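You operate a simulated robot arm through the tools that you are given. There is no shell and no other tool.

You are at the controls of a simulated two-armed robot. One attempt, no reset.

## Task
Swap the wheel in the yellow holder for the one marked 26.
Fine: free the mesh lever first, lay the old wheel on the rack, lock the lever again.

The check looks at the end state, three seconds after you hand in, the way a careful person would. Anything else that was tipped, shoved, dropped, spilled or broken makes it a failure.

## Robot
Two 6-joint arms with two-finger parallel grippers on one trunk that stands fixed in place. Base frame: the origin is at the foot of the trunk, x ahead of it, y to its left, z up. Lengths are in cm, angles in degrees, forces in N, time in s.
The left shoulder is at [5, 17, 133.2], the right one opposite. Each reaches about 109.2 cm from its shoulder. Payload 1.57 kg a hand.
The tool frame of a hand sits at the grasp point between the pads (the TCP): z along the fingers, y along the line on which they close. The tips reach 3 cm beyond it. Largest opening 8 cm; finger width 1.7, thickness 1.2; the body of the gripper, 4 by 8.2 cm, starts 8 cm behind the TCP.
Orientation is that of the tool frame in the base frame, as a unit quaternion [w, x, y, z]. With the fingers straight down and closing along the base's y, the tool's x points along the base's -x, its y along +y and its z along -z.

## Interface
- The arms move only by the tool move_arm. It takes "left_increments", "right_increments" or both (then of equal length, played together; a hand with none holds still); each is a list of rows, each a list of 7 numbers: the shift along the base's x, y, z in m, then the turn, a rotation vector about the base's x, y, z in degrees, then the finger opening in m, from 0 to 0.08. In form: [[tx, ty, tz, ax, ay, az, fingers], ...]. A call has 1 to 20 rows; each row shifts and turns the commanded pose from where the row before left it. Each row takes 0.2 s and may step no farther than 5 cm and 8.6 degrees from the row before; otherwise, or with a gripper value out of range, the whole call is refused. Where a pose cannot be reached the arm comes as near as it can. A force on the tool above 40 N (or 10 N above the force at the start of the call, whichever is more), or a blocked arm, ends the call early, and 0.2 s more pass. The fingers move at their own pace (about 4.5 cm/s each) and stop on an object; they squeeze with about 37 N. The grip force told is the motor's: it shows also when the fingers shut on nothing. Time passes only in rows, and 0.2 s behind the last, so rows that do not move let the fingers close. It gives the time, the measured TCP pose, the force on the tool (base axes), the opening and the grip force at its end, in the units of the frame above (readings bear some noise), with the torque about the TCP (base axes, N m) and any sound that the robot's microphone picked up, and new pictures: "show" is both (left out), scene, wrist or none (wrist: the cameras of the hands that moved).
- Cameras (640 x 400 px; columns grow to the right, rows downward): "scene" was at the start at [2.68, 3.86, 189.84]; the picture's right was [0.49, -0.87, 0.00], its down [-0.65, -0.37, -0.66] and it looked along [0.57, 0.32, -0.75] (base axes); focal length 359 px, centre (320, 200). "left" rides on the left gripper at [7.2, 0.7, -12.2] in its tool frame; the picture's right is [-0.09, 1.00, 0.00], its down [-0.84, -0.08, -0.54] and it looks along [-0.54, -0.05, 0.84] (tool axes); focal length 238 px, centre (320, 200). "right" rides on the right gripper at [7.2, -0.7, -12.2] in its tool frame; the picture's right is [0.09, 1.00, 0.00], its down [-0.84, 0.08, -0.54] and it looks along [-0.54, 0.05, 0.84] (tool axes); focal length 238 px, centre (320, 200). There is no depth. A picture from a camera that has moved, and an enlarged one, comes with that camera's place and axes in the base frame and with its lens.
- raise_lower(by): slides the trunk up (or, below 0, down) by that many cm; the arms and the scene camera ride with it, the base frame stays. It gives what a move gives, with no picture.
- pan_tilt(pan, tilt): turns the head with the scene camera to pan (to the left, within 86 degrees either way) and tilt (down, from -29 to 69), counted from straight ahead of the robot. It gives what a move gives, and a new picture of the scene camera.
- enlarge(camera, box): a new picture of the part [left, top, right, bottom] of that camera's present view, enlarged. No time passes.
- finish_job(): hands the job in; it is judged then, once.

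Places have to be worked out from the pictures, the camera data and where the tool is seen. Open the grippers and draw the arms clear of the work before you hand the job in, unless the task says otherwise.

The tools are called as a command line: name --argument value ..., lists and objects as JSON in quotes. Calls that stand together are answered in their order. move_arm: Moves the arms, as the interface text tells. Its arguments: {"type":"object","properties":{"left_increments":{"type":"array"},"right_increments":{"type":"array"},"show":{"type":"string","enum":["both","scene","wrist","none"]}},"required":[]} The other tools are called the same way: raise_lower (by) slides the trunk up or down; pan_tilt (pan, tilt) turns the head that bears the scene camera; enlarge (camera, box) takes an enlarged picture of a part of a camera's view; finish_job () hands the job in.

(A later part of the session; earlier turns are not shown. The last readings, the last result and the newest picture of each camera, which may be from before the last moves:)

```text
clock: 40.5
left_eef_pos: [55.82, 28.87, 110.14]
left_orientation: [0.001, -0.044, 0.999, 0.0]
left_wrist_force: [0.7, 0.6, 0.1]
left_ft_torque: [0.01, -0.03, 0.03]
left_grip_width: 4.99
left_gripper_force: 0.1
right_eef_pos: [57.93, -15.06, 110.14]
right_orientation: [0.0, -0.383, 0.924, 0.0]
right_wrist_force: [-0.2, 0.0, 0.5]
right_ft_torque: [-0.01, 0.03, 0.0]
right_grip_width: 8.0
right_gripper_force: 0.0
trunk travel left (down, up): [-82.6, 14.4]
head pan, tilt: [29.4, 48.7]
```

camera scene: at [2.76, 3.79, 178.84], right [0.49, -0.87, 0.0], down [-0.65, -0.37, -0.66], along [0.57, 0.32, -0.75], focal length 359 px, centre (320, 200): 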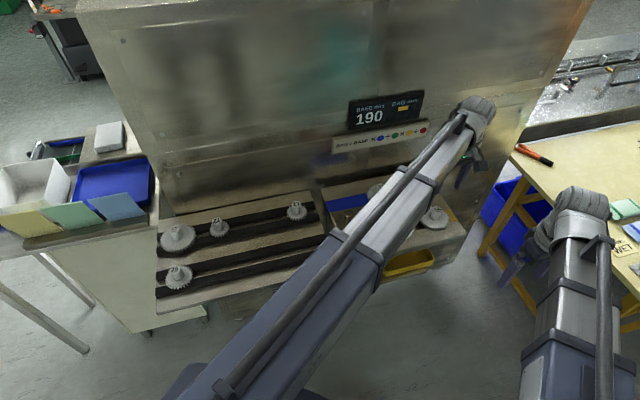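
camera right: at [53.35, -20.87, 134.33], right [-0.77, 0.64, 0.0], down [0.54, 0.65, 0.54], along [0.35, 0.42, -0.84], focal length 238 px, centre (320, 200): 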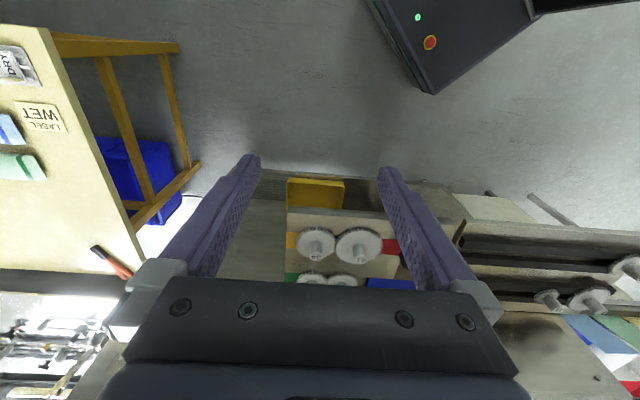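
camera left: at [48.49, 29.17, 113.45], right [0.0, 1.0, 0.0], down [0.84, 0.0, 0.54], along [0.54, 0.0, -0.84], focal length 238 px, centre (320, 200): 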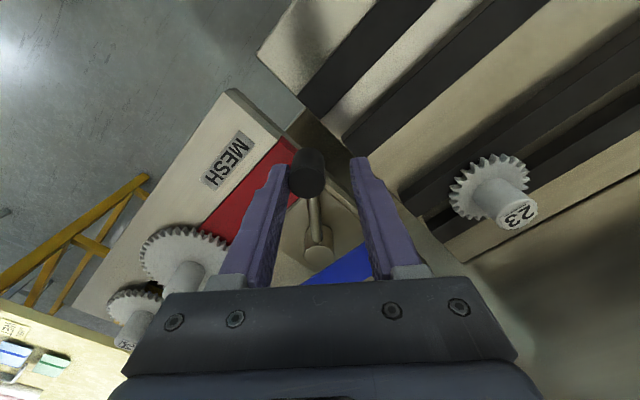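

Now back over wheel 34 at the recorded grasp place (77.03, 6.85), yaw 45°.

move_arm --left_increments '[[0.0303, -0.0314, 0, 0, 0, 5.71, 0.05], [0.0303, -0.0314, 0, 0, 0, 5.71, 0.05], [0.0303, -0.0314, 0, 0, 0, 5.71, 0.05], [0.0303, -0.0314, 0, 0, 0, 5.71, 0.05], [0.0303, -0.0314, 0, 0, 0, 5.71, 0.05], [0.0303, -0.0314, 0, 0, 0, 5.71, 0.05], [0.0303, -0.0314, 0, 0, 0, 5.71, 0.05], [0, 0, 0, 0, 0, 0, 0.05]]' --show "wrist"

enlarge --camera "left" --box '[260, 80, 380, 180]'

```text
clock: 42.3
left_eef_pos: [76.96, 7.15, 110.19]
left_orientation: [0.001, -0.383, 0.924, 0.0]
left_wrist_force: [-0.3, -0.6, -0.3]
left_ft_torque: [-0.03, -0.03, 0.01]
left_grip_width: 5.0
left_gripper_force: 0.1
right_eef_pos: [57.86, -15.09, 110.03]
right_orientation: [0.0, -0.383, 0.924, 0.0]
right_wrist_force: [0.0, 0.3, -0.4]
right_ft_torque: [0.01, -0.03, 0.02]
right_grip_width: 8.0
right_gripper_force: 0.0
trunk travel left (down, up): [-82.6, 14.4]
head pan, tilt: [29.4, 48.7]
camera left: at [71.31, 2.46, 122.47], right [-0.64, 0.77, 0.0], down [0.64, 0.54, 0.54], along [0.42, 0.35, -0.84], focal length 238 px, centre (320, 200)
```

left: 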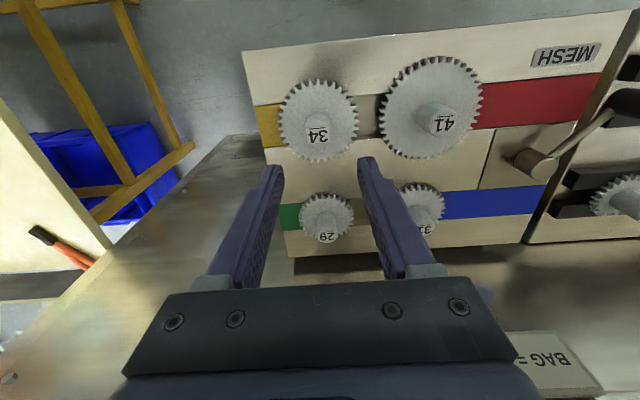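

```text
4.00 times, centred on (320, 130) of left
camera zoom: at [71.31, 2.46, 122.47], right [-0.64, 0.77, 0.0], down [0.64, 0.54, 0.54], along [0.42, 0.35, -0.84], focal length 953 px, centre (320, 480)
```

zoom: 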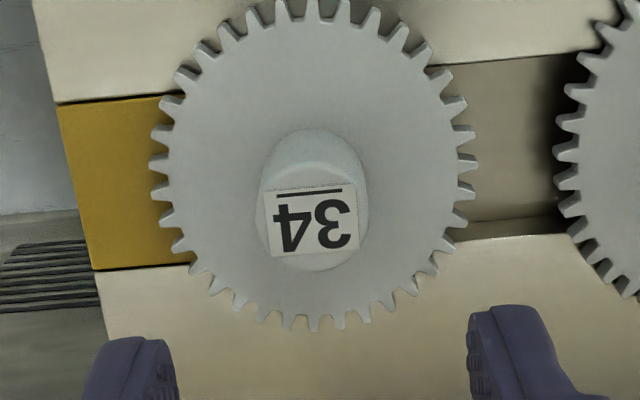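

Small correction of 2.6 mm to match the earlier grasp pose exactly, then lower 10.2 cm to the earlier grasp height.

move_arm --left_increments '[[0.0004, -0.0026, 0, 0, 0, 0, 0.05], [0, 0, 0, 0, 0, 0, 0.05]]' --show "none"

raise_lower --by -9

enlarge --camera "left" --box '[240, 120, 400, 240]'

```text
clock: 42.9
left_eef_pos: [77.01, 6.77, 110.07]
left_orientation: [0.001, -0.382, 0.924, 0.0]
left_wrist_force: [1.0, -0.3, 0.9]
left_ft_torque: [-0.02, 0.0, -0.05]
left_grip_width: 5.0
left_gripper_force: 0.1
right_eef_pos: [58.0, -15.18, 110.08]
right_orientation: [0.0, -0.383, 0.924, 0.0]
right_wrist_force: [0.5, 0.2, -1.1]
right_ft_torque: [0.02, -0.04, 0.02]
right_grip_width: 7.99
right_gripper_force: 0.0
trunk travel left (down, up): [-82.6, 14.4]
head pan, tilt: [29.4, 48.7]
```

```text
clock: 44.1
left_eef_pos: [76.97, 6.72, 101.12]
left_orientation: [0.001, -0.383, 0.924, 0.0]
left_wrist_force: [0.5, -0.5, 0.5]
left_ft_torque: [0.01, 0.0, 0.02]
left_grip_width: 5.02
left_gripper_force: 0.0
right_eef_pos: [58.02, -15.07, 101.14]
right_orientation: [0.0, -0.383, 0.924, -0.001]
right_wrist_force: [0.3, -0.3, -0.6]
right_ft_torque: [-0.02, 0.01, -0.02]
right_grip_width: 8.01
right_gripper_force: 0.1
trunk travel left (down, up): [-73.6, 23.4]
head pan, tilt: [29.4, 48.7]
```

```text
3.33 times, centred on (320, 180) of left
camera zoom: at [71.35, 2.14, 113.46], right [-0.64, 0.77, 0.0], down [0.65, 0.54, 0.54], along [0.42, 0.35, -0.84], focal length 794 px, centre (320, 267)
```

zoom: 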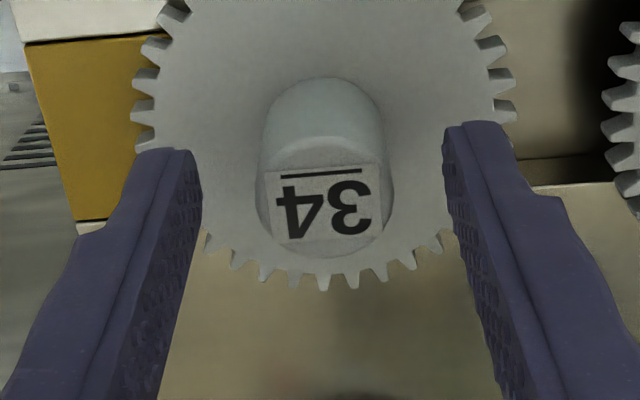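

Hub appears 1.5 mm toward the left finger side; I correct that, lower 1.2 cm and close firmly.

move_arm --left_increments '[[-0.001, 0.0012, 0, 0, 0, 0, 0.05], [0, 0, 0, 0, 0, 0, 0.05]]' --show "none"

raise_lower --by -1.3

move_arm --left_increments '[[0, 0, 0, 0, 0, 0, 0.03], [0, 0, 0, 0, 0, 0, 0.01], [0, 0, 0, 0, 0, 0, 0.01], [0, 0, 0, 0, 0, 0, 0.01], [0, 0, 0, 0, 0, 0, 0.01], [0, 0, 0, 0, 0, 0, 0.01]]' --show "wrist"

```text
clock: 44.7
left_eef_pos: [76.99, 6.86, 101.06]
left_orientation: [0.0, -0.383, 0.924, 0.001]
left_wrist_force: [0.6, 0.7, 0.5]
left_ft_torque: [-0.02, -0.01, 0.01]
left_grip_width: 4.99
left_gripper_force: 0.1
right_eef_pos: [57.95, -15.05, 101.18]
right_orientation: [0.001, -0.383, 0.924, 0.0]
right_wrist_force: [-0.2, -0.3, 0.0]
right_ft_torque: [0.01, 0.02, 0.02]
right_grip_width: 7.97
right_gripper_force: 0.1
trunk travel left (down, up): [-73.6, 23.4]
head pan, tilt: [29.4, 48.7]
```

```text
clock: 45.3
left_eef_pos: [76.93, 6.9, 99.81]
left_orientation: [0.001, -0.383, 0.924, 0.0]
left_wrist_force: [-0.1, 0.8, 1.2]
left_ft_torque: [0.01, 0.02, -0.01]
left_grip_width: 4.97
left_gripper_force: 0.0
right_eef_pos: [57.99, -15.12, 99.89]
right_orientation: [0.0, -0.383, 0.924, 0.0]
right_wrist_force: [0.2, 0.5, 0.4]
right_ft_torque: [-0.02, -0.01, 0.03]
right_grip_width: 8.01
right_gripper_force: 0.3
trunk travel left (down, up): [-72.3, 24.7]
head pan, tilt: [29.4, 48.7]
```

```text
clock: 46.7
left_eef_pos: [76.98, 6.82, 99.86]
left_orientation: [0.001, -0.383, 0.924, 0.0]
left_wrist_force: [7.9, -4.5, 5.2]
left_ft_torque: [-0.25, -0.39, -0.02]
left_grip_width: 2.68
left_gripper_force: 37.2
right_eef_pos: [57.93, -15.18, 99.81]
right_orientation: [0.001, -0.383, 0.924, 0.0]
right_wrist_force: [0.6, -0.4, 0.0]
right_ft_torque: [-0.02, -0.01, -0.01]
right_grip_width: 8.0
right_gripper_force: 0.1
trunk travel left (down, up): [-72.3, 24.7]
head pan, tilt: [29.4, 48.7]
camera left: at [71.31, 2.22, 112.13], right [-0.64, 0.77, 0.0], down [0.64, 0.54, 0.54], along [0.42, 0.35, -0.84], focal length 238 px, centre (320, 200)
```

left: 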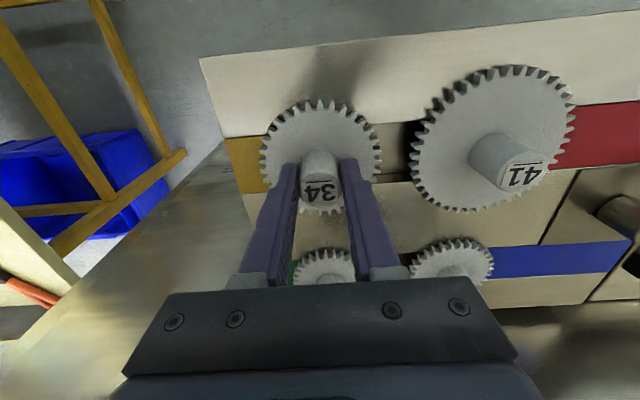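

Side force (8,-4.5) N says the hub axis is ~1.3 mm back toward +u; I move the hand there to null it.

move_arm --left_increments '[[0.0012, -0.0008, 0, 0, 0, 0, 0.01], [0, 0, 0, 0, 0, 0, 0.01]]' --show "none"

raise_lower --by 0.4

```text
clock: 47.3
left_eef_pos: [77.01, 6.96, 99.71]
left_orientation: [0.001, -0.383, 0.924, 0.001]
left_wrist_force: [1.6, -2.8, 1.4]
left_ft_torque: [-0.15, -0.1, -0.01]
left_grip_width: 2.65
left_gripper_force: 37.0
right_eef_pos: [57.9, -15.06, 99.92]
right_orientation: [0.0, -0.383, 0.924, 0.0]
right_wrist_force: [0.9, 0.5, -0.1]
right_ft_torque: [0.0, 0.01, 0.05]
right_grip_width: 8.01
right_gripper_force: 0.1
trunk travel left (down, up): [-72.3, 24.7]
head pan, tilt: [29.4, 48.7]
```

```text
clock: 47.9
left_eef_pos: [77.06, 6.94, 100.06]
left_orientation: [0.0, -0.383, 0.924, 0.001]
left_wrist_force: [-8.7, 0.2, -27.5]
left_ft_torque: [0.11, 0.5, -0.01]
left_grip_width: 2.67
left_gripper_force: 37.4
right_eef_pos: [58.16, -15.18, 100.13]
right_orientation: [-0.001, -0.383, 0.924, 0.001]
right_wrist_force: [0.0, -0.1, -1.2]
right_ft_torque: [-0.02, 0.0, 0.01]
right_grip_width: 8.01
right_gripper_force: 0.0
trunk travel left (down, up): [-72.7, 24.3]
head pan, tilt: [29.4, 48.7]
```

Still held with ~27 N of pull while the lever is at its free stop. It may be stiction on the shaft, so I wiggle the wheel gently about its axis (±4°) under this pull.

move_arm --left_increments '[[-0.001, 0, 0, 0, 0, 4, 0.01], [0, 0, 0, 0, 0, -4, 0.01], [0, 0, 0, 0, 0, -4, 0.01], [0, 0, 0, 0, 0, 4, 0.01], [0, 0, 0, 0, 0, 4, 0.01], [0, 0, 0, 0, 0, -4, 0.01]]' --show "wrist"

enlarge --camera "left" --box '[240, 120, 400, 240]'

```text
clock: 49.3
left_eef_pos: [77.03, 6.85, 100.28]
left_orientation: [0.001, -0.383, 0.924, 0.0]
left_wrist_force: [3.1, -1.1, 2.8]
left_ft_torque: [-0.04, -0.15, 0.27]
left_grip_width: 2.64
left_gripper_force: 37.1
right_eef_pos: [57.89, -15.16, 100.19]
right_orientation: [0.0, -0.383, 0.924, -0.001]
right_wrist_force: [-0.4, -0.3, -0.4]
right_ft_torque: [0.02, -0.06, -0.01]
right_grip_width: 7.98
right_gripper_force: 0.0
trunk travel left (down, up): [-72.7, 24.3]
head pan, tilt: [29.4, 48.7]
camera left: at [71.28, 2.17, 112.54], right [-0.64, 0.77, 0.0], down [0.64, 0.54, 0.54], along [0.42, 0.35, -0.84], focal length 238 px, centre (320, 200)
```

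left: 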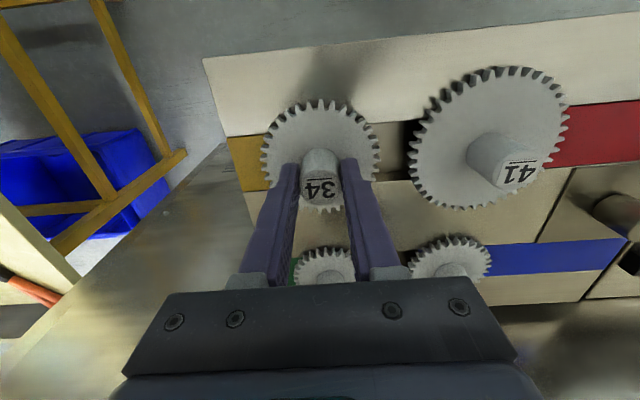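

```text
3.33 times, centred on (320, 180) of left
camera zoom: at [71.28, 2.17, 112.54], right [-0.64, 0.77, 0.0], down [0.64, 0.54, 0.54], along [0.42, 0.35, -0.84], focal length 794 px, centre (320, 267)
```

zoom: 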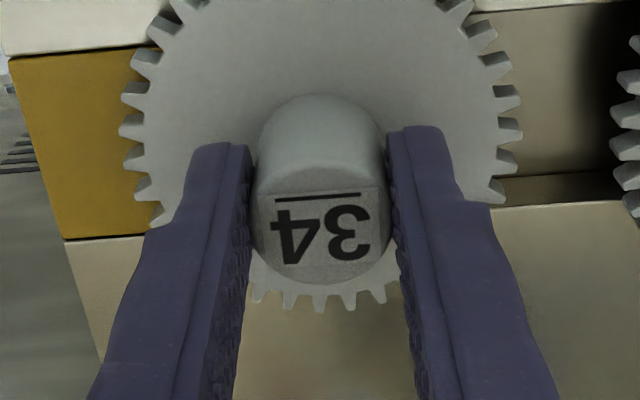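

The pull relaxed, but mostly by the pads creeping up the hub; the wheel seems still fixed on its shaft. I check the lever's present angle and the display from the other cameras.

enlarge --camera "scene" --box '[320, 50, 520, 270]'

enlarge --camera "left" --box '[400, 120, 640, 320]'

enlarge --camera "right" --box '[0, 0, 640, 400]'

```text
1.82 times, centred on (420, 160) of scene
camera zoom: at [2.71, 3.83, 167.85], right [0.49, -0.87, 0.0], down [-0.65, -0.37, -0.66], along [0.57, 0.32, -0.75], focal length 653 px, centre (138, 273)
```

zoom: 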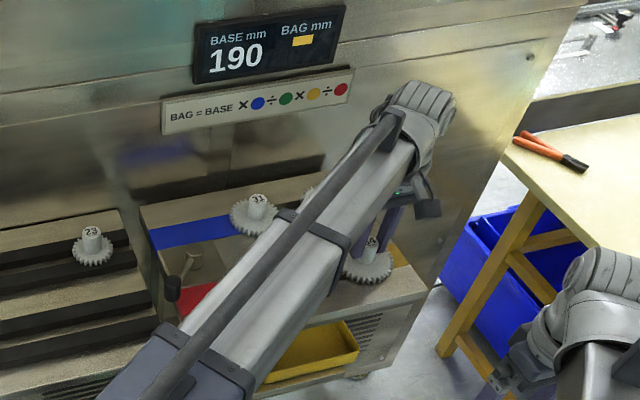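

```text
2.00 times, centred on (520, 220) of left
camera zoom: at [71.28, 2.17, 112.54], right [-0.64, 0.77, 0.0], down [0.64, 0.54, 0.54], along [0.42, 0.35, -0.84], focal length 477 px, centre (-80, 160)
```

zoom: 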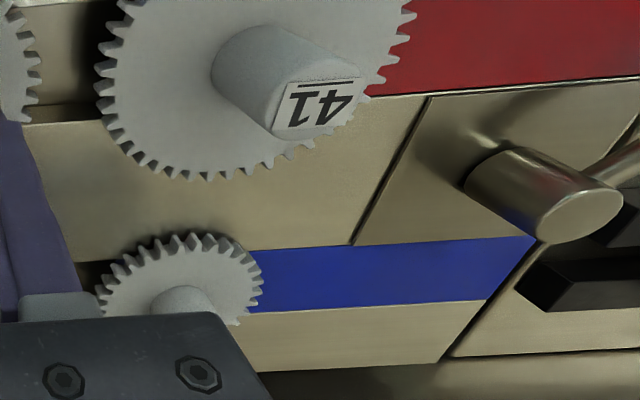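

```text
1.00 times, centred on (320, 200) of right (not enlarged: the box is as wide or as high as the picture)
camera zoom: at [53.35, -20.77, 112.34], right [-0.77, 0.64, 0.0], down [0.54, 0.65, 0.54], along [0.35, 0.42, -0.84], focal length 238 px, centre (320, 200)
```

zoom: 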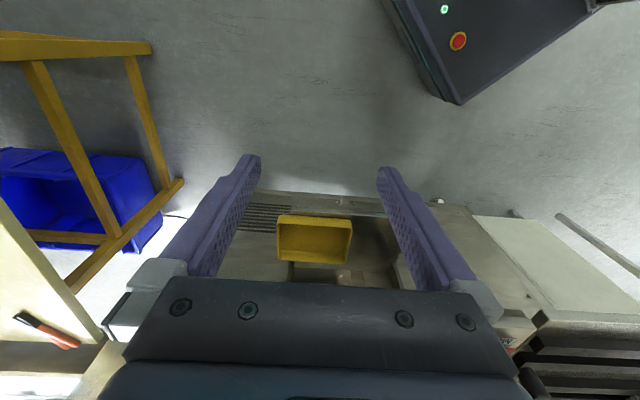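

Lever is still at its free end. To learn how the wheel is held, I turn the gripped hub by 8° and look whether the wheel turns along.

move_arm --left_increments '[[0, 0, 0, 0, 0, 4, 0.01], [0, 0, 0, 0, 0, 4, 0.01]]' --show "none"

enlarge --camera "left" --box '[240, 120, 400, 240]'

```text
clock: 49.9
left_eef_pos: [76.94, 6.65, 100.12]
left_orientation: [0.001, -0.447, 0.895, 0.001]
left_wrist_force: [1.9, -3.1, -0.7]
left_ft_torque: [-0.22, -0.07, -0.21]
left_grip_width: 2.65
left_gripper_force: 36.9
right_eef_pos: [58.03, -15.13, 100.19]
right_orientation: [0.0, -0.383, 0.924, 0.001]
right_wrist_force: [0.1, -0.6, 0.3]
right_ft_torque: [-0.03, 0.02, 0.01]
right_grip_width: 8.01
right_gripper_force: 0.1
trunk travel left (down, up): [-72.7, 24.3]
head pan, tilt: [29.4, 48.7]
```

```text
3.33 times, centred on (320, 180) of left
camera zoom: at [71.99, 1.38, 112.54], right [-0.74, 0.67, 0.0], down [0.56, 0.62, 0.54], along [0.37, 0.4, -0.84], focal length 794 px, centre (320, 267)
```

zoom: 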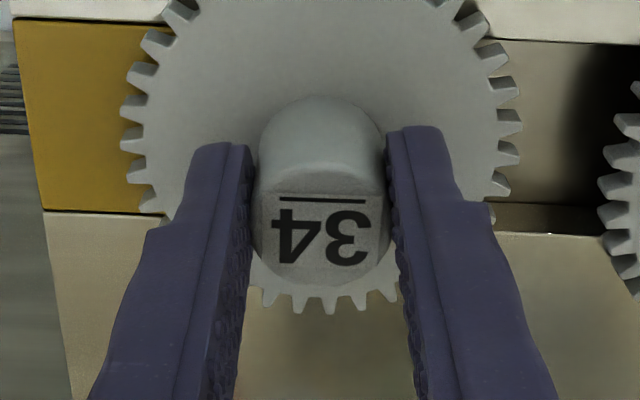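

The pads slipped round the hub, so the wheel is keyed against rotation; but pixel comparison suggests it may have crept up ~0.2 cm during the wiggle. I turn back, raise 0.4 cm more, and wiggle again to see if it walks up.

move_arm --left_increments '[[0, 0, 0, 0, 0, -4, 0.01], [0, 0, 0, 0, 0, -4, 0.01], [0, 0, 0, 0, 0, 0, 0.01]]' --show "none"

enlarge --camera "left" --box '[240, 90, 400, 210]'

raise_lower --by 0.4

enlarge --camera "left" --box '[240, 90, 400, 210]'

```text
clock: 50.7
left_eef_pos: [76.94, 6.74, 100.29]
left_orientation: [0.002, -0.382, 0.924, 0.0]
left_wrist_force: [4.3, -0.6, 0.8]
left_ft_torque: [0.01, -0.23, 0.26]
left_grip_width: 2.63
left_gripper_force: 36.7
right_eef_pos: [57.92, -14.99, 100.18]
right_orientation: [0.001, -0.383, 0.924, 0.0]
right_wrist_force: [-0.2, -0.4, -0.1]
right_ft_torque: [-0.02, -0.01, 0.03]
right_grip_width: 8.02
right_gripper_force: 0.0
trunk travel left (down, up): [-72.7, 24.3]
head pan, tilt: [29.4, 48.7]
```

```text
3.33 times, centred on (320, 150) of left
camera zoom: at [71.32, 2.21, 112.52], right [-0.64, 0.77, 0.0], down [0.65, 0.54, 0.54], along [0.42, 0.35, -0.84], focal length 794 px, centre (320, 367)
```

zoom: 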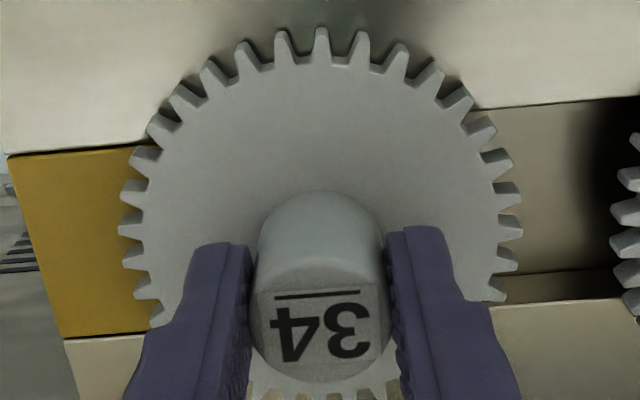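

```text
clock: 51.2
left_eef_pos: [77.12, 6.9, 100.58]
left_orientation: [0.0, -0.383, 0.924, 0.0]
left_wrist_force: [-3.2, 2.7, -27.7]
left_ft_torque: [0.18, 0.29, -0.01]
left_grip_width: 2.63
left_gripper_force: 37.4
right_eef_pos: [58.06, -15.08, 100.58]
right_orientation: [-0.001, -0.382, 0.924, 0.001]
right_wrist_force: [-0.4, -0.2, 0.2]
right_ft_torque: [-0.03, -0.01, -0.01]
right_grip_width: 7.99
right_gripper_force: 0.1
trunk travel left (down, up): [-73.1, 23.9]
head pan, tilt: [29.4, 48.7]
```

```text
3.33 times, centred on (320, 150) of left
camera zoom: at [71.4, 2.21, 112.79], right [-0.64, 0.77, 0.0], down [0.65, 0.54, 0.54], along [0.42, 0.35, -0.84], focal length 794 px, centre (320, 367)
```

zoom: 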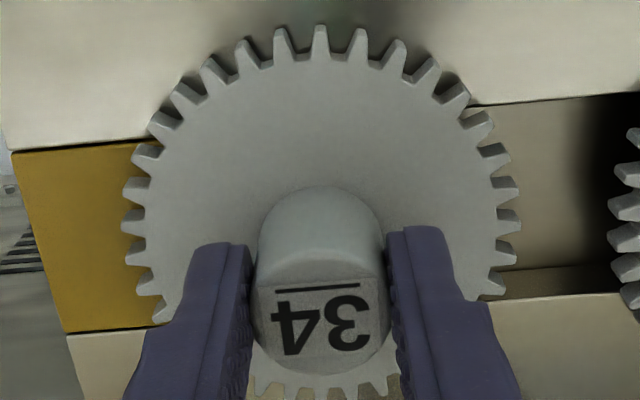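

The wheel stays; the pads slide at ~28 N. The torque readings say the pull acts ~0.8 cm off the shaft axis (toward +u), so the bore may simply be jamming. I tilt the hand slightly (1.5° about the wall-ward axis) to balance the pull and read again.

move_arm --left_increments '[[0, 0, 0, 1.06, 1.06, 0, 0.01], [0, 0, 0, 0, 0, 0, 0.01]]' --show "none"

```text
clock: 51.8
left_eef_pos: [77.1, 6.71, 100.5]
left_orientation: [-0.006, -0.382, 0.924, 0.012]
left_wrist_force: [-1.7, -0.8, -25.5]
left_ft_torque: [-0.51, -0.35, 0.02]
left_grip_width: 2.66
left_gripper_force: 36.9
right_eef_pos: [58.0, -15.0, 100.56]
right_orientation: [-0.002, -0.383, 0.924, 0.001]
right_wrist_force: [0.1, -0.1, -0.2]
right_ft_torque: [-0.02, -0.01, -0.03]
right_grip_width: 7.99
right_gripper_force: 0.1
trunk travel left (down, up): [-73.1, 23.9]
head pan, tilt: [29.4, 48.7]
```

That overcorrected (torque now −0.51,−0.35), so the balance point is about +0.45°. I go back 1.05° and read.

move_arm --left_increments '[[0, 0, 0, -0.72, -0.76, 0, 0.01], [0, 0, 0, 0, 0, 0, 0.01]]' --show "none"

raise_lower --by 0.3

enlarge --camera "left" --box '[240, 90, 400, 210]'

```text
clock: 52.4
left_eef_pos: [77.04, 6.76, 100.52]
left_orientation: [-0.001, -0.382, 0.924, 0.004]
left_wrist_force: [-2.3, 0.4, -21.0]
left_ft_torque: [-0.21, -0.05, 0.03]
left_grip_width: 2.63
left_gripper_force: 36.8
right_eef_pos: [58.03, -15.05, 100.49]
right_orientation: [0.001, -0.383, 0.924, 0.0]
right_wrist_force: [-0.5, -0.2, 0.6]
right_ft_torque: [-0.02, 0.0, -0.01]
right_grip_width: 8.01
right_gripper_force: 0.1
trunk travel left (down, up): [-73.1, 23.9]
head pan, tilt: [29.4, 48.7]
```

```text
clock: 52.9
left_eef_pos: [77.07, 6.88, 100.86]
left_orientation: [-0.001, -0.383, 0.924, 0.004]
left_wrist_force: [-3.9, 2.0, -25.9]
left_ft_torque: [-0.13, -0.06, -0.02]
left_grip_width: 2.68
left_gripper_force: 36.7
right_eef_pos: [58.08, -15.11, 100.89]
right_orientation: [-0.001, -0.383, 0.924, 0.001]
right_wrist_force: [0.6, -0.6, -0.8]
right_ft_torque: [0.01, 0.0, -0.02]
right_grip_width: 8.01
right_gripper_force: 0.0
trunk travel left (down, up): [-73.4, 23.6]
head pan, tilt: [29.4, 48.7]
```

```text
3.33 times, centred on (320, 150) of left
camera zoom: at [71.5, 2.12, 113.14], right [-0.64, 0.77, 0.01], down [0.65, 0.53, 0.54], along [0.41, 0.35, -0.84], focal length 794 px, centre (320, 367)
```

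zoom: 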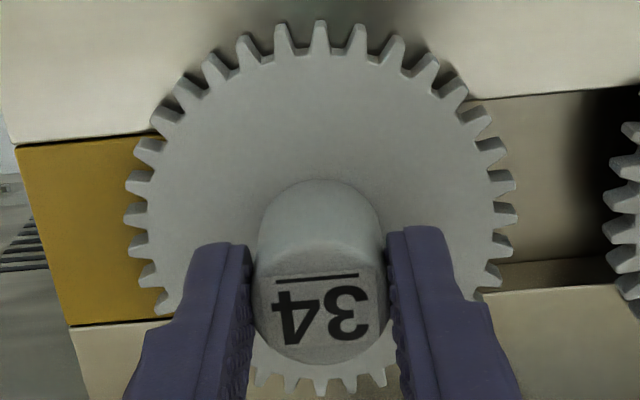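

With torque balanced the wheel still does not rise, so something other than jamming holds it. I want to see the wheel's seat from the side: I tilt the parked right hand up 30° so its camera looks flatter across the plate.

move_arm --right_increments '[[0, 0, 0, 5.8, -4.8, 0, 0.08], [0, 0, 0, 5.8, -4.8, 0, 0.08], [0, 0, 0, 5.8, -4.8, 0, 0.08], [0, 0, 0, 5.8, -4.8, 0, 0.08]]' --show "wrist"

```text
clock: 53.9
left_eef_pos: [77.05, 6.84, 100.73]
left_orientation: [0.0, -0.384, 0.923, 0.004]
left_wrist_force: [-0.7, 2.9, -13.9]
left_ft_torque: [0.01, -0.17, -0.01]
left_grip_width: 2.65
left_gripper_force: 36.4
right_eef_pos: [58.0, -15.08, 103.77]
right_orientation: [0.23, -0.369, 0.892, 0.121]
right_wrist_force: [0.8, -0.1, 0.6]
right_ft_torque: [-0.03, 0.0, 0.03]
right_grip_width: 8.0
right_gripper_force: 0.0
right hand out of reach, approached as far as the arm can: row 2, 3, 4
trunk travel left (down, up): [-73.4, 23.6]
head pan, tilt: [29.4, 48.7]
camera right: at [50.17, -24.65, 110.7], right [-0.77, 0.64, 0.0], down [0.29, 0.35, 0.89], along [0.57, 0.69, -0.46], focal length 238 px, centre (320, 200)
```

right: 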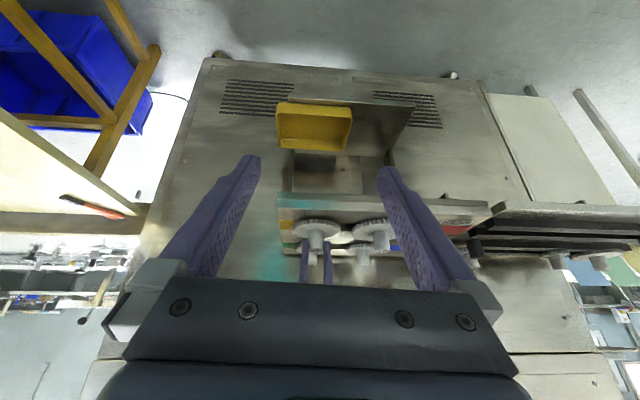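

Now I zoom on wheel 34 and the left fingers from the side.

enlarge --camera "right" --box '[270, 180, 410, 290]'

enlarge --camera "right" --box '[290, 205, 350, 255]'

```text
3.64 times, centred on (340, 235) of right
camera zoom: at [50.17, -24.65, 110.7], right [-0.77, 0.64, 0.0], down [0.29, 0.35, 0.89], along [0.57, 0.69, -0.46], focal length 867 px, centre (247, 73)
```

zoom: 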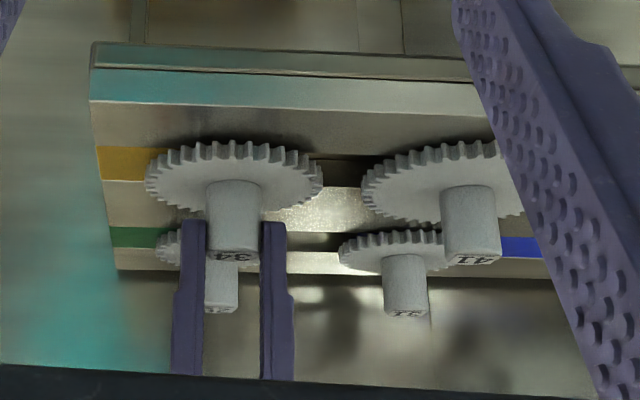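

```text
8.00 times, centred on (320, 230) of right
camera zoom: at [50.17, -24.65, 110.7], right [-0.77, 0.64, 0.0], down [0.29, 0.35, 0.89], along [0.57, 0.69, -0.46], focal length 1907 px, centre (320, -40)
```

zoom: 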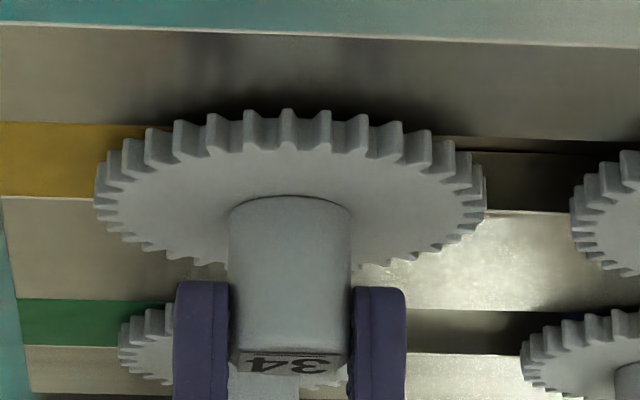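

The side view confirms the wheel has not risen at all (hub top still 99.3, face at 96.0, fingers only at the upper half of the hub). I release, raise, and inspect lever and plate closely before trying anything else.

move_arm --left_increments '[[0, 0, 0, -0.34, -0.3, 0, 0.05], [0, 0, 0, 0, 0, 0, 0.05], [0, 0, 0, 0, 0, 0, 0.05]]' --right_increments '[[0, 0, 0, -5.8, 4.8, 0, 0.08], [0, 0, 0, -5.8, 4.8, 0, 0.08], [0, 0, 0, -5.8, 4.8, 0, 0.08]]' --show "none"

raise_lower --by 9

enlarge --camera "left" --box '[240, 30, 640, 280]'

```text
clock: 54.7
left_eef_pos: [76.98, 6.79, 100.95]
left_orientation: [0.002, -0.383, 0.924, 0.0]
left_wrist_force: [1.2, 0.2, 0.4]
left_ft_torque: [0.02, 0.02, 0.03]
left_grip_width: 4.99
left_gripper_force: 0.1
right_eef_pos: [58.0, -14.99, 101.06]
right_orientation: [0.057, -0.381, 0.922, 0.031]
right_wrist_force: [0.7, -0.1, -0.6]
right_ft_torque: [0.0, 0.0, 0.0]
right_grip_width: 7.99
right_gripper_force: 0.0
right hand out of reach, approached as far as the arm can: row 1, 2, 3
trunk travel left (down, up): [-73.4, 23.6]
head pan, tilt: [29.4, 48.7]
```

```text
clock: 56.0
left_eef_pos: [76.97, 6.85, 109.92]
left_orientation: [0.001, -0.383, 0.924, 0.0]
left_wrist_force: [-0.1, -0.5, -0.1]
left_ft_torque: [0.01, 0.0, 0.0]
left_grip_width: 4.99
left_gripper_force: 0.0
right_eef_pos: [57.81, -15.01, 110.08]
right_orientation: [0.058, -0.382, 0.922, 0.03]
right_wrist_force: [-0.3, 0.2, 0.2]
right_ft_torque: [0.02, 0.02, 0.0]
right_grip_width: 8.01
right_gripper_force: 0.2
trunk travel left (down, up): [-82.4, 14.6]
head pan, tilt: [29.4, 48.7]
```

```text
1.60 times, centred on (440, 155) of left
camera zoom: at [71.27, 2.13, 122.23], right [-0.64, 0.77, 0.0], down [0.65, 0.54, 0.54], along [0.42, 0.35, -0.84], focal length 381 px, centre (128, 272)
```

zoom: 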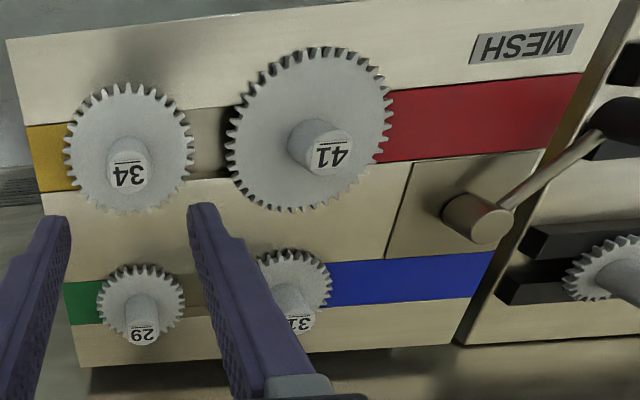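

Nothing visibly latches the wheel, and the lever sits at its end. I will try a deeper grip on the hub (fingertips almost on the wheel face), where the pads seize it fully. First re-centre and lower to the earlier grasp height.

move_arm --left_increments '[[0.0009, 0.0005, 0, 0, 0, 0, 0.05], [0, 0, 0, 0, 0, 0, 0.05]]' --right_increments '[[0, 0, 0, -5.0, 4.2, 0, 0.08], [0, 0, 0, 0, 0, 0, 0.08]]' --show "none"

raise_lower --by -10.2

raise_lower --by -0.4

enlarge --camera "left" --box '[240, 100, 400, 220]'

```text
clock: 56.6
left_eef_pos: [76.96, 6.81, 109.96]
left_orientation: [0.001, -0.383, 0.924, 0.0]
left_wrist_force: [-1.0, 0.8, 0.6]
left_ft_torque: [0.0, 0.0, -0.03]
left_grip_width: 5.01
left_gripper_force: 0.0
right_eef_pos: [57.95, -15.12, 110.0]
right_orientation: [0.008, -0.382, 0.924, 0.004]
right_wrist_force: [-0.9, 0.9, -1.0]
right_ft_torque: [0.01, -0.01, 0.04]
right_grip_width: 7.99
right_gripper_force: 0.1
trunk travel left (down, up): [-82.4, 14.6]
head pan, tilt: [29.4, 48.7]
```

```text
clock: 57.9
left_eef_pos: [77.02, 6.74, 99.72]
left_orientation: [0.001, -0.383, 0.924, 0.001]
left_wrist_force: [0.7, -0.1, 0.7]
left_ft_torque: [-0.01, 0.01, -0.01]
left_grip_width: 4.96
left_gripper_force: 0.1
right_eef_pos: [57.89, -15.2, 99.68]
right_orientation: [0.008, -0.383, 0.924, 0.005]
right_wrist_force: [0.1, 0.4, 0.5]
right_ft_torque: [-0.01, -0.01, 0.04]
right_grip_width: 7.99
right_gripper_force: 0.0
trunk travel left (down, up): [-72.2, 24.8]
head pan, tilt: [29.4, 48.7]
```

```text
clock: 58.5
left_eef_pos: [76.99, 6.78, 99.22]
left_orientation: [0.001, -0.384, 0.923, 0.0]
left_wrist_force: [-1.0, 0.3, 0.1]
left_ft_torque: [0.03, 0.0, 0.0]
left_grip_width: 4.99
left_gripper_force: 0.1
right_eef_pos: [57.94, -15.11, 99.38]
right_orientation: [0.007, -0.382, 0.924, 0.005]
right_wrist_force: [-0.5, 0.6, -0.2]
right_ft_torque: [-0.01, 0.02, 0.0]
right_grip_width: 8.0
right_gripper_force: 0.0
trunk travel left (down, up): [-71.8, 25.2]
head pan, tilt: [29.4, 48.7]
```

```text
3.33 times, centred on (320, 160) of left
camera zoom: at [71.37, 2.19, 111.65], right [-0.64, 0.77, 0.0], down [0.65, 0.54, 0.54], along [0.42, 0.35, -0.84], focal length 794 px, centre (320, 333)
```

zoom: 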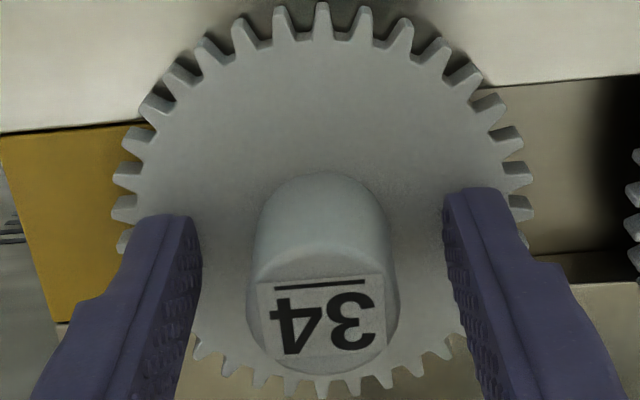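

Tips are ~0.35 cm above the wheel face and no contact force. I close fully on the hub.

move_arm --left_increments '[[0, 0, 0, 0, 0, 0, 0.03], [0, 0, 0, 0, 0, 0, 0.0], [0, 0, 0, 0, 0, 0, 0.0], [0, 0, 0, 0, 0, 0, 0.0], [0, 0, 0, 0, 0, 0, 0.0]]' --show "none"

raise_lower --by 0.4

enlarge --camera "left" --box '[240, 100, 400, 220]'

```text
clock: 59.6
left_eef_pos: [77.08, 6.83, 99.41]
left_orientation: [0.001, -0.383, 0.924, 0.0]
left_wrist_force: [-2.3, 1.3, 0.8]
left_ft_torque: [0.05, 0.08, 0.02]
left_grip_width: 2.66
left_gripper_force: 37.4
right_eef_pos: [57.88, -15.01, 99.39]
right_orientation: [0.007, -0.382, 0.924, 0.004]
right_wrist_force: [1.0, 0.6, 0.8]
right_ft_torque: [0.0, 0.0, 0.0]
right_grip_width: 8.03
right_gripper_force: 0.1
trunk travel left (down, up): [-71.8, 25.2]
head pan, tilt: [29.4, 48.7]
```

```text
clock: 60.2
left_eef_pos: [77.09, 6.85, 99.63]
left_orientation: [0.0, -0.382, 0.924, 0.001]
left_wrist_force: [-10.9, 2.3, -28.1]
left_ft_torque: [0.16, 0.57, 0.01]
left_grip_width: 2.65
left_gripper_force: 36.8
right_eef_pos: [58.06, -15.02, 99.64]
right_orientation: [0.007, -0.382, 0.924, 0.005]
right_wrist_force: [0.4, 0.4, 0.6]
right_ft_torque: [-0.01, -0.01, -0.03]
right_grip_width: 7.99
right_gripper_force: 0.0
trunk travel left (down, up): [-72.2, 24.8]
head pan, tilt: [29.4, 48.7]
```

```text
3.33 times, centred on (320, 160) of left
camera zoom: at [71.43, 2.24, 111.93], right [-0.64, 0.77, 0.0], down [0.65, 0.54, 0.54], along [0.42, 0.35, -0.84], focal length 794 px, centre (320, 333)
```

zoom: 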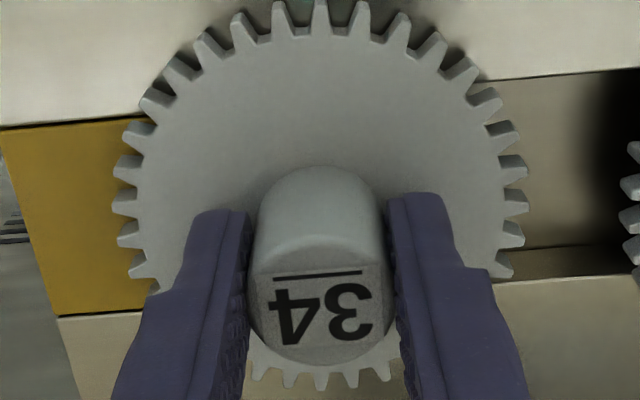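

Same hold at 28 N. I raise 0.3 cm more to see whether the deeper grip takes a higher pull.

raise_lower --by 0.3

enlarge --camera "left" --box '[240, 100, 400, 220]'

```text
clock: 60.7
left_eef_pos: [77.12, 6.91, 100.03]
left_orientation: [0.0, -0.383, 0.924, 0.001]
left_wrist_force: [-11.0, 4.6, -28.0]
left_ft_torque: [0.31, 0.54, 0.04]
left_grip_width: 2.68
left_gripper_force: 36.3
right_eef_pos: [58.07, -14.99, 99.98]
right_orientation: [0.007, -0.383, 0.924, 0.004]
right_wrist_force: [-0.9, -0.3, -0.5]
right_ft_torque: [0.01, -0.03, 0.02]
right_grip_width: 7.96
right_gripper_force: 0.1
trunk travel left (down, up): [-72.5, 24.5]
head pan, tilt: [29.4, 48.7]
```

```text
3.33 times, centred on (320, 160) of left
camera zoom: at [71.46, 2.28, 112.27], right [-0.64, 0.77, 0.0], down [0.65, 0.54, 0.54], along [0.42, 0.35, -0.84], focal length 794 px, centre (320, 333)
```

zoom: 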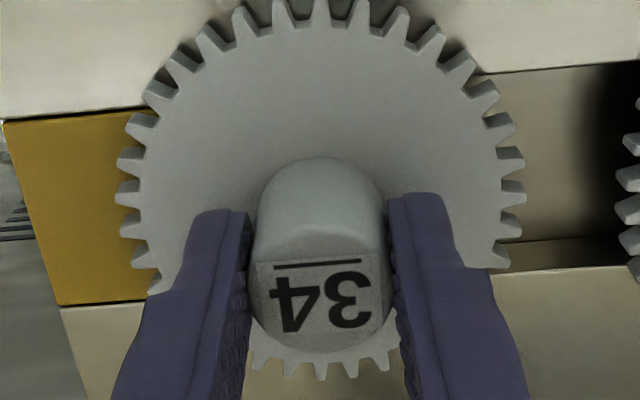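

The deeper grip slides at the same ~28 N, so the wheel is positively held. I never heard a click at the lever's end and pressed it only with 9 N; maybe it must be pushed home firmly. I release, raise, and go to push the lever with closed fingers.

move_arm --left_increments '[[0, 0, 0, 0, 0, 0, 0.05], [0, 0, 0, 0, 0, 0, 0.05], [0, 0, 0, 0, 0, 0, 0.05]]' --show "none"

raise_lower --by 10

move_arm --left_increments '[[-0.0292, 0.0268, 0, 0, 0, -4.3, 0.04], [-0.0292, 0.0268, 0, 0, 0, -4.3, 0.03], [-0.0292, 0.0268, 0, 0, 0, -4.3, 0.02], [-0.0292, 0.0268, 0, 0, 0, -4.3, 0.01], [-0.0292, 0.0268, 0, 0, 0, -4.3, 0.0], [-0.0292, 0.0268, 0, 0, 0, -4.3, 0.0], [-0.0292, 0.0268, 0, 0, 0, -4.3, 0.0]]' --show "both"

```text
clock: 61.5
left_eef_pos: [77.2, 6.79, 100.07]
left_orientation: [0.001, -0.383, 0.924, 0.001]
left_wrist_force: [-0.2, -1.0, -0.2]
left_ft_torque: [0.0, 0.01, 0.02]
left_grip_width: 5.0
left_gripper_force: 0.1
right_eef_pos: [57.89, -14.98, 100.07]
right_orientation: [0.008, -0.383, 0.924, 0.004]
right_wrist_force: [-0.2, 0.2, -0.2]
right_ft_torque: [-0.01, -0.01, 0.02]
right_grip_width: 8.0
right_gripper_force: 0.0
trunk travel left (down, up): [-72.5, 24.5]
head pan, tilt: [29.4, 48.7]
```

```text
clock: 62.8
left_eef_pos: [77.01, 6.73, 110.02]
left_orientation: [0.001, -0.383, 0.924, 0.001]
left_wrist_force: [-0.2, 0.4, -0.3]
left_ft_torque: [0.04, 0.03, -0.01]
left_grip_width: 5.02
left_gripper_force: 0.0
right_eef_pos: [58.0, -15.03, 110.06]
right_orientation: [0.007, -0.382, 0.924, 0.004]
right_wrist_force: [0.3, 0.1, -0.1]
right_ft_torque: [0.0, -0.01, -0.03]
right_grip_width: 8.0
right_gripper_force: 0.1
trunk travel left (down, up): [-82.5, 14.5]
head pan, tilt: [29.4, 48.7]
```

```text
clock: 64.4
left_eef_pos: [56.59, 25.51, 110.08]
left_orientation: [0.001, -0.128, 0.992, -0.002]
left_wrist_force: [0.1, 1.3, 0.5]
left_ft_torque: [-0.02, -0.03, 0.02]
left_grip_width: 0.0
left_gripper_force: 20.9
right_eef_pos: [58.02, -15.04, 110.07]
right_orientation: [0.007, -0.383, 0.924, 0.004]
right_wrist_force: [0.8, 0.1, 0.6]
right_ft_torque: [-0.01, -0.01, -0.01]
right_grip_width: 7.99
right_gripper_force: 0.1
trunk travel left (down, up): [-82.5, 14.5]
head pan, tilt: [29.4, 48.7]
camera scene: at [2.6, 3.9, 177.64], right [0.49, -0.87, 0.0], down [-0.65, -0.37, -0.66], along [0.58, 0.32, -0.75], focal length 359 px, centre (320, 200)
camera left: at [49.38, 24.38, 122.36], right [-0.17, 0.99, 0.0], down [0.83, 0.14, 0.54], along [0.54, 0.09, -0.84], focal length 238 px, centre (320, 200)
```

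scene: 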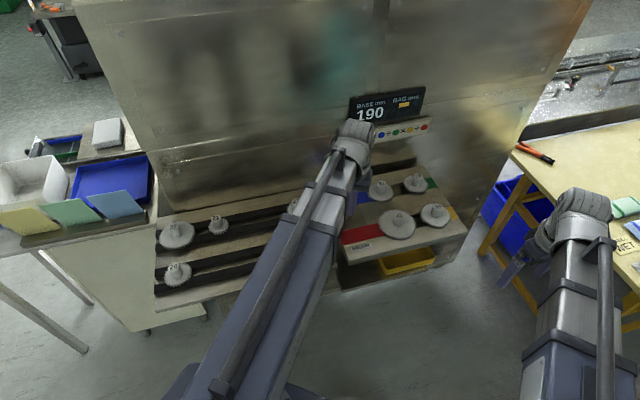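
left: 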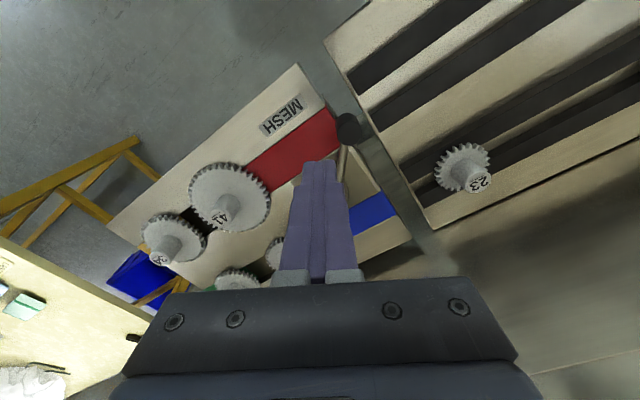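

Closed fingers are just beside the knob. I back off 4 mm, lower next to it, and push.

move_arm --left_increments '[[-0.006, -0.004, 0, 0, 0, 0, 0.0], [0, 0, 0, 0, 0, 0, 0.0]]' --show "none"

raise_lower --by -9

enlarge --camera "left" --box '[160, 60, 480, 300]'

```text
clock: 65.0
left_eef_pos: [56.16, 25.27, 110.11]
left_orientation: [0.001, -0.13, 0.992, 0.0]
left_wrist_force: [-0.3, -0.2, -1.1]
left_ft_torque: [0.01, 0.02, -0.01]
left_grip_width: 0.0
left_gripper_force: 21.6
right_eef_pos: [57.97, -15.14, 109.96]
right_orientation: [0.008, -0.383, 0.924, 0.004]
right_wrist_force: [-0.9, 0.6, -0.6]
right_ft_torque: [-0.01, 0.01, 0.02]
right_grip_width: 7.98
right_gripper_force: 0.1
trunk travel left (down, up): [-82.5, 14.5]
head pan, tilt: [29.4, 48.7]
```

```text
clock: 66.3
left_eef_pos: [56.04, 25.1, 100.98]
left_orientation: [0.0, -0.131, 0.991, 0.001]
left_wrist_force: [-0.1, -0.3, 0.7]
left_ft_torque: [-0.02, 0.01, -0.01]
left_grip_width: 0.0
left_gripper_force: 20.8
right_eef_pos: [57.92, -15.1, 101.02]
right_orientation: [0.008, -0.383, 0.924, 0.004]
right_wrist_force: [-0.2, 0.3, -0.2]
right_ft_torque: [0.01, 0.01, 0.01]
right_grip_width: 8.02
right_gripper_force: 0.1
trunk travel left (down, up): [-73.5, 23.5]
head pan, tilt: [29.4, 48.7]
```

```text
1.67 times, centred on (320, 180) of left
camera zoom: at [48.86, 23.95, 113.36], right [-0.17, 0.99, 0.0], down [0.83, 0.14, 0.54], along [0.54, 0.09, -0.84], focal length 397 px, centre (320, 233)
```

zoom: 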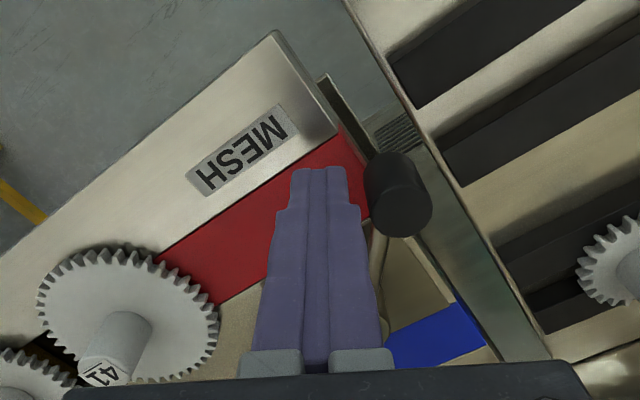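

The fingers are beside the knob with a small gap. I push in +y in 4 mm steps, reading the force.

move_arm --left_increments '[[0, 0.004, 0, 0, 0, 0, 0.0], [0, 0.004, 0, 0, 0, 0, 0.0]]' --show "none"

move_arm --left_increments '[[0, 0.003, 0, 0, 0, 0, 0.0], [0, 0, 0, 0, 0, 0, 0.0]]' --show "none"

```text
clock: 66.9
left_eef_pos: [56.29, 26.03, 101.01]
left_orientation: [0.001, -0.129, 0.992, 0.0]
left_wrist_force: [-0.7, 0.1, 0.9]
left_ft_torque: [-0.02, 0.01, 0.02]
left_grip_width: 0.0
left_gripper_force: 21.3
right_eef_pos: [57.9, -14.98, 101.18]
right_orientation: [0.008, -0.382, 0.924, 0.004]
right_wrist_force: [0.1, 0.2, -0.4]
right_ft_torque: [0.02, 0.03, 0.0]
right_grip_width: 8.01
right_gripper_force: 0.2
trunk travel left (down, up): [-73.5, 23.5]
head pan, tilt: [29.4, 48.7]
```

```text
clock: 67.5
left_eef_pos: [56.11, 25.99, 100.98]
left_orientation: [0.001, -0.13, 0.992, 0.0]
left_wrist_force: [0.2, -10.3, -3.2]
left_ft_torque: [-0.22, 0.0, 0.05]
left_grip_width: 0.0
left_gripper_force: 21.2
right_eef_pos: [57.96, -15.15, 100.93]
right_orientation: [0.008, -0.383, 0.924, 0.004]
right_wrist_force: [-0.2, -0.3, 0.1]
right_ft_torque: [-0.02, 0.01, 0.03]
right_grip_width: 7.99
right_gripper_force: 0.1
trunk travel left (down, up): [-73.5, 23.5]
head pan, tilt: [29.4, 48.7]
```

At the stop again (10 N). I press a bit firmer to check for a detent.

move_arm --left_increments '[[0, 0.003, 0, 0, 0, 0, 0.0], [0, 0, 0, 0, 0, 0, 0.0]]' --show "none"

enlarge --camera "left" --box '[160, 60, 480, 300]'

```text
clock: 68.1
left_eef_pos: [56.24, 26.16, 100.98]
left_orientation: [0.001, -0.128, 0.992, -0.002]
left_wrist_force: [-1.7, -23.2, -4.9]
left_ft_torque: [-0.5, 0.01, 0.06]
left_grip_width: 0.0
left_gripper_force: 20.9
right_eef_pos: [58.08, -15.32, 100.91]
right_orientation: [0.009, -0.383, 0.924, 0.006]
right_wrist_force: [-0.6, -0.5, -0.6]
right_ft_torque: [-0.02, 0.0, -0.03]
right_grip_width: 7.99
right_gripper_force: 0.1
trunk travel left (down, up): [-73.5, 23.5]
head pan, tilt: [29.4, 48.7]
```

```text
1.67 times, centred on (320, 180) of left
camera zoom: at [48.88, 25.01, 113.38], right [-0.17, 0.99, 0.0], down [0.83, 0.14, 0.54], along [0.54, 0.09, -0.84], focal length 397 px, centre (320, 233)
```

zoom: 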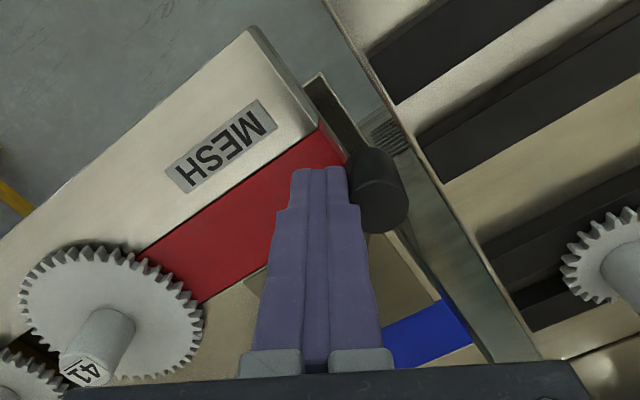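

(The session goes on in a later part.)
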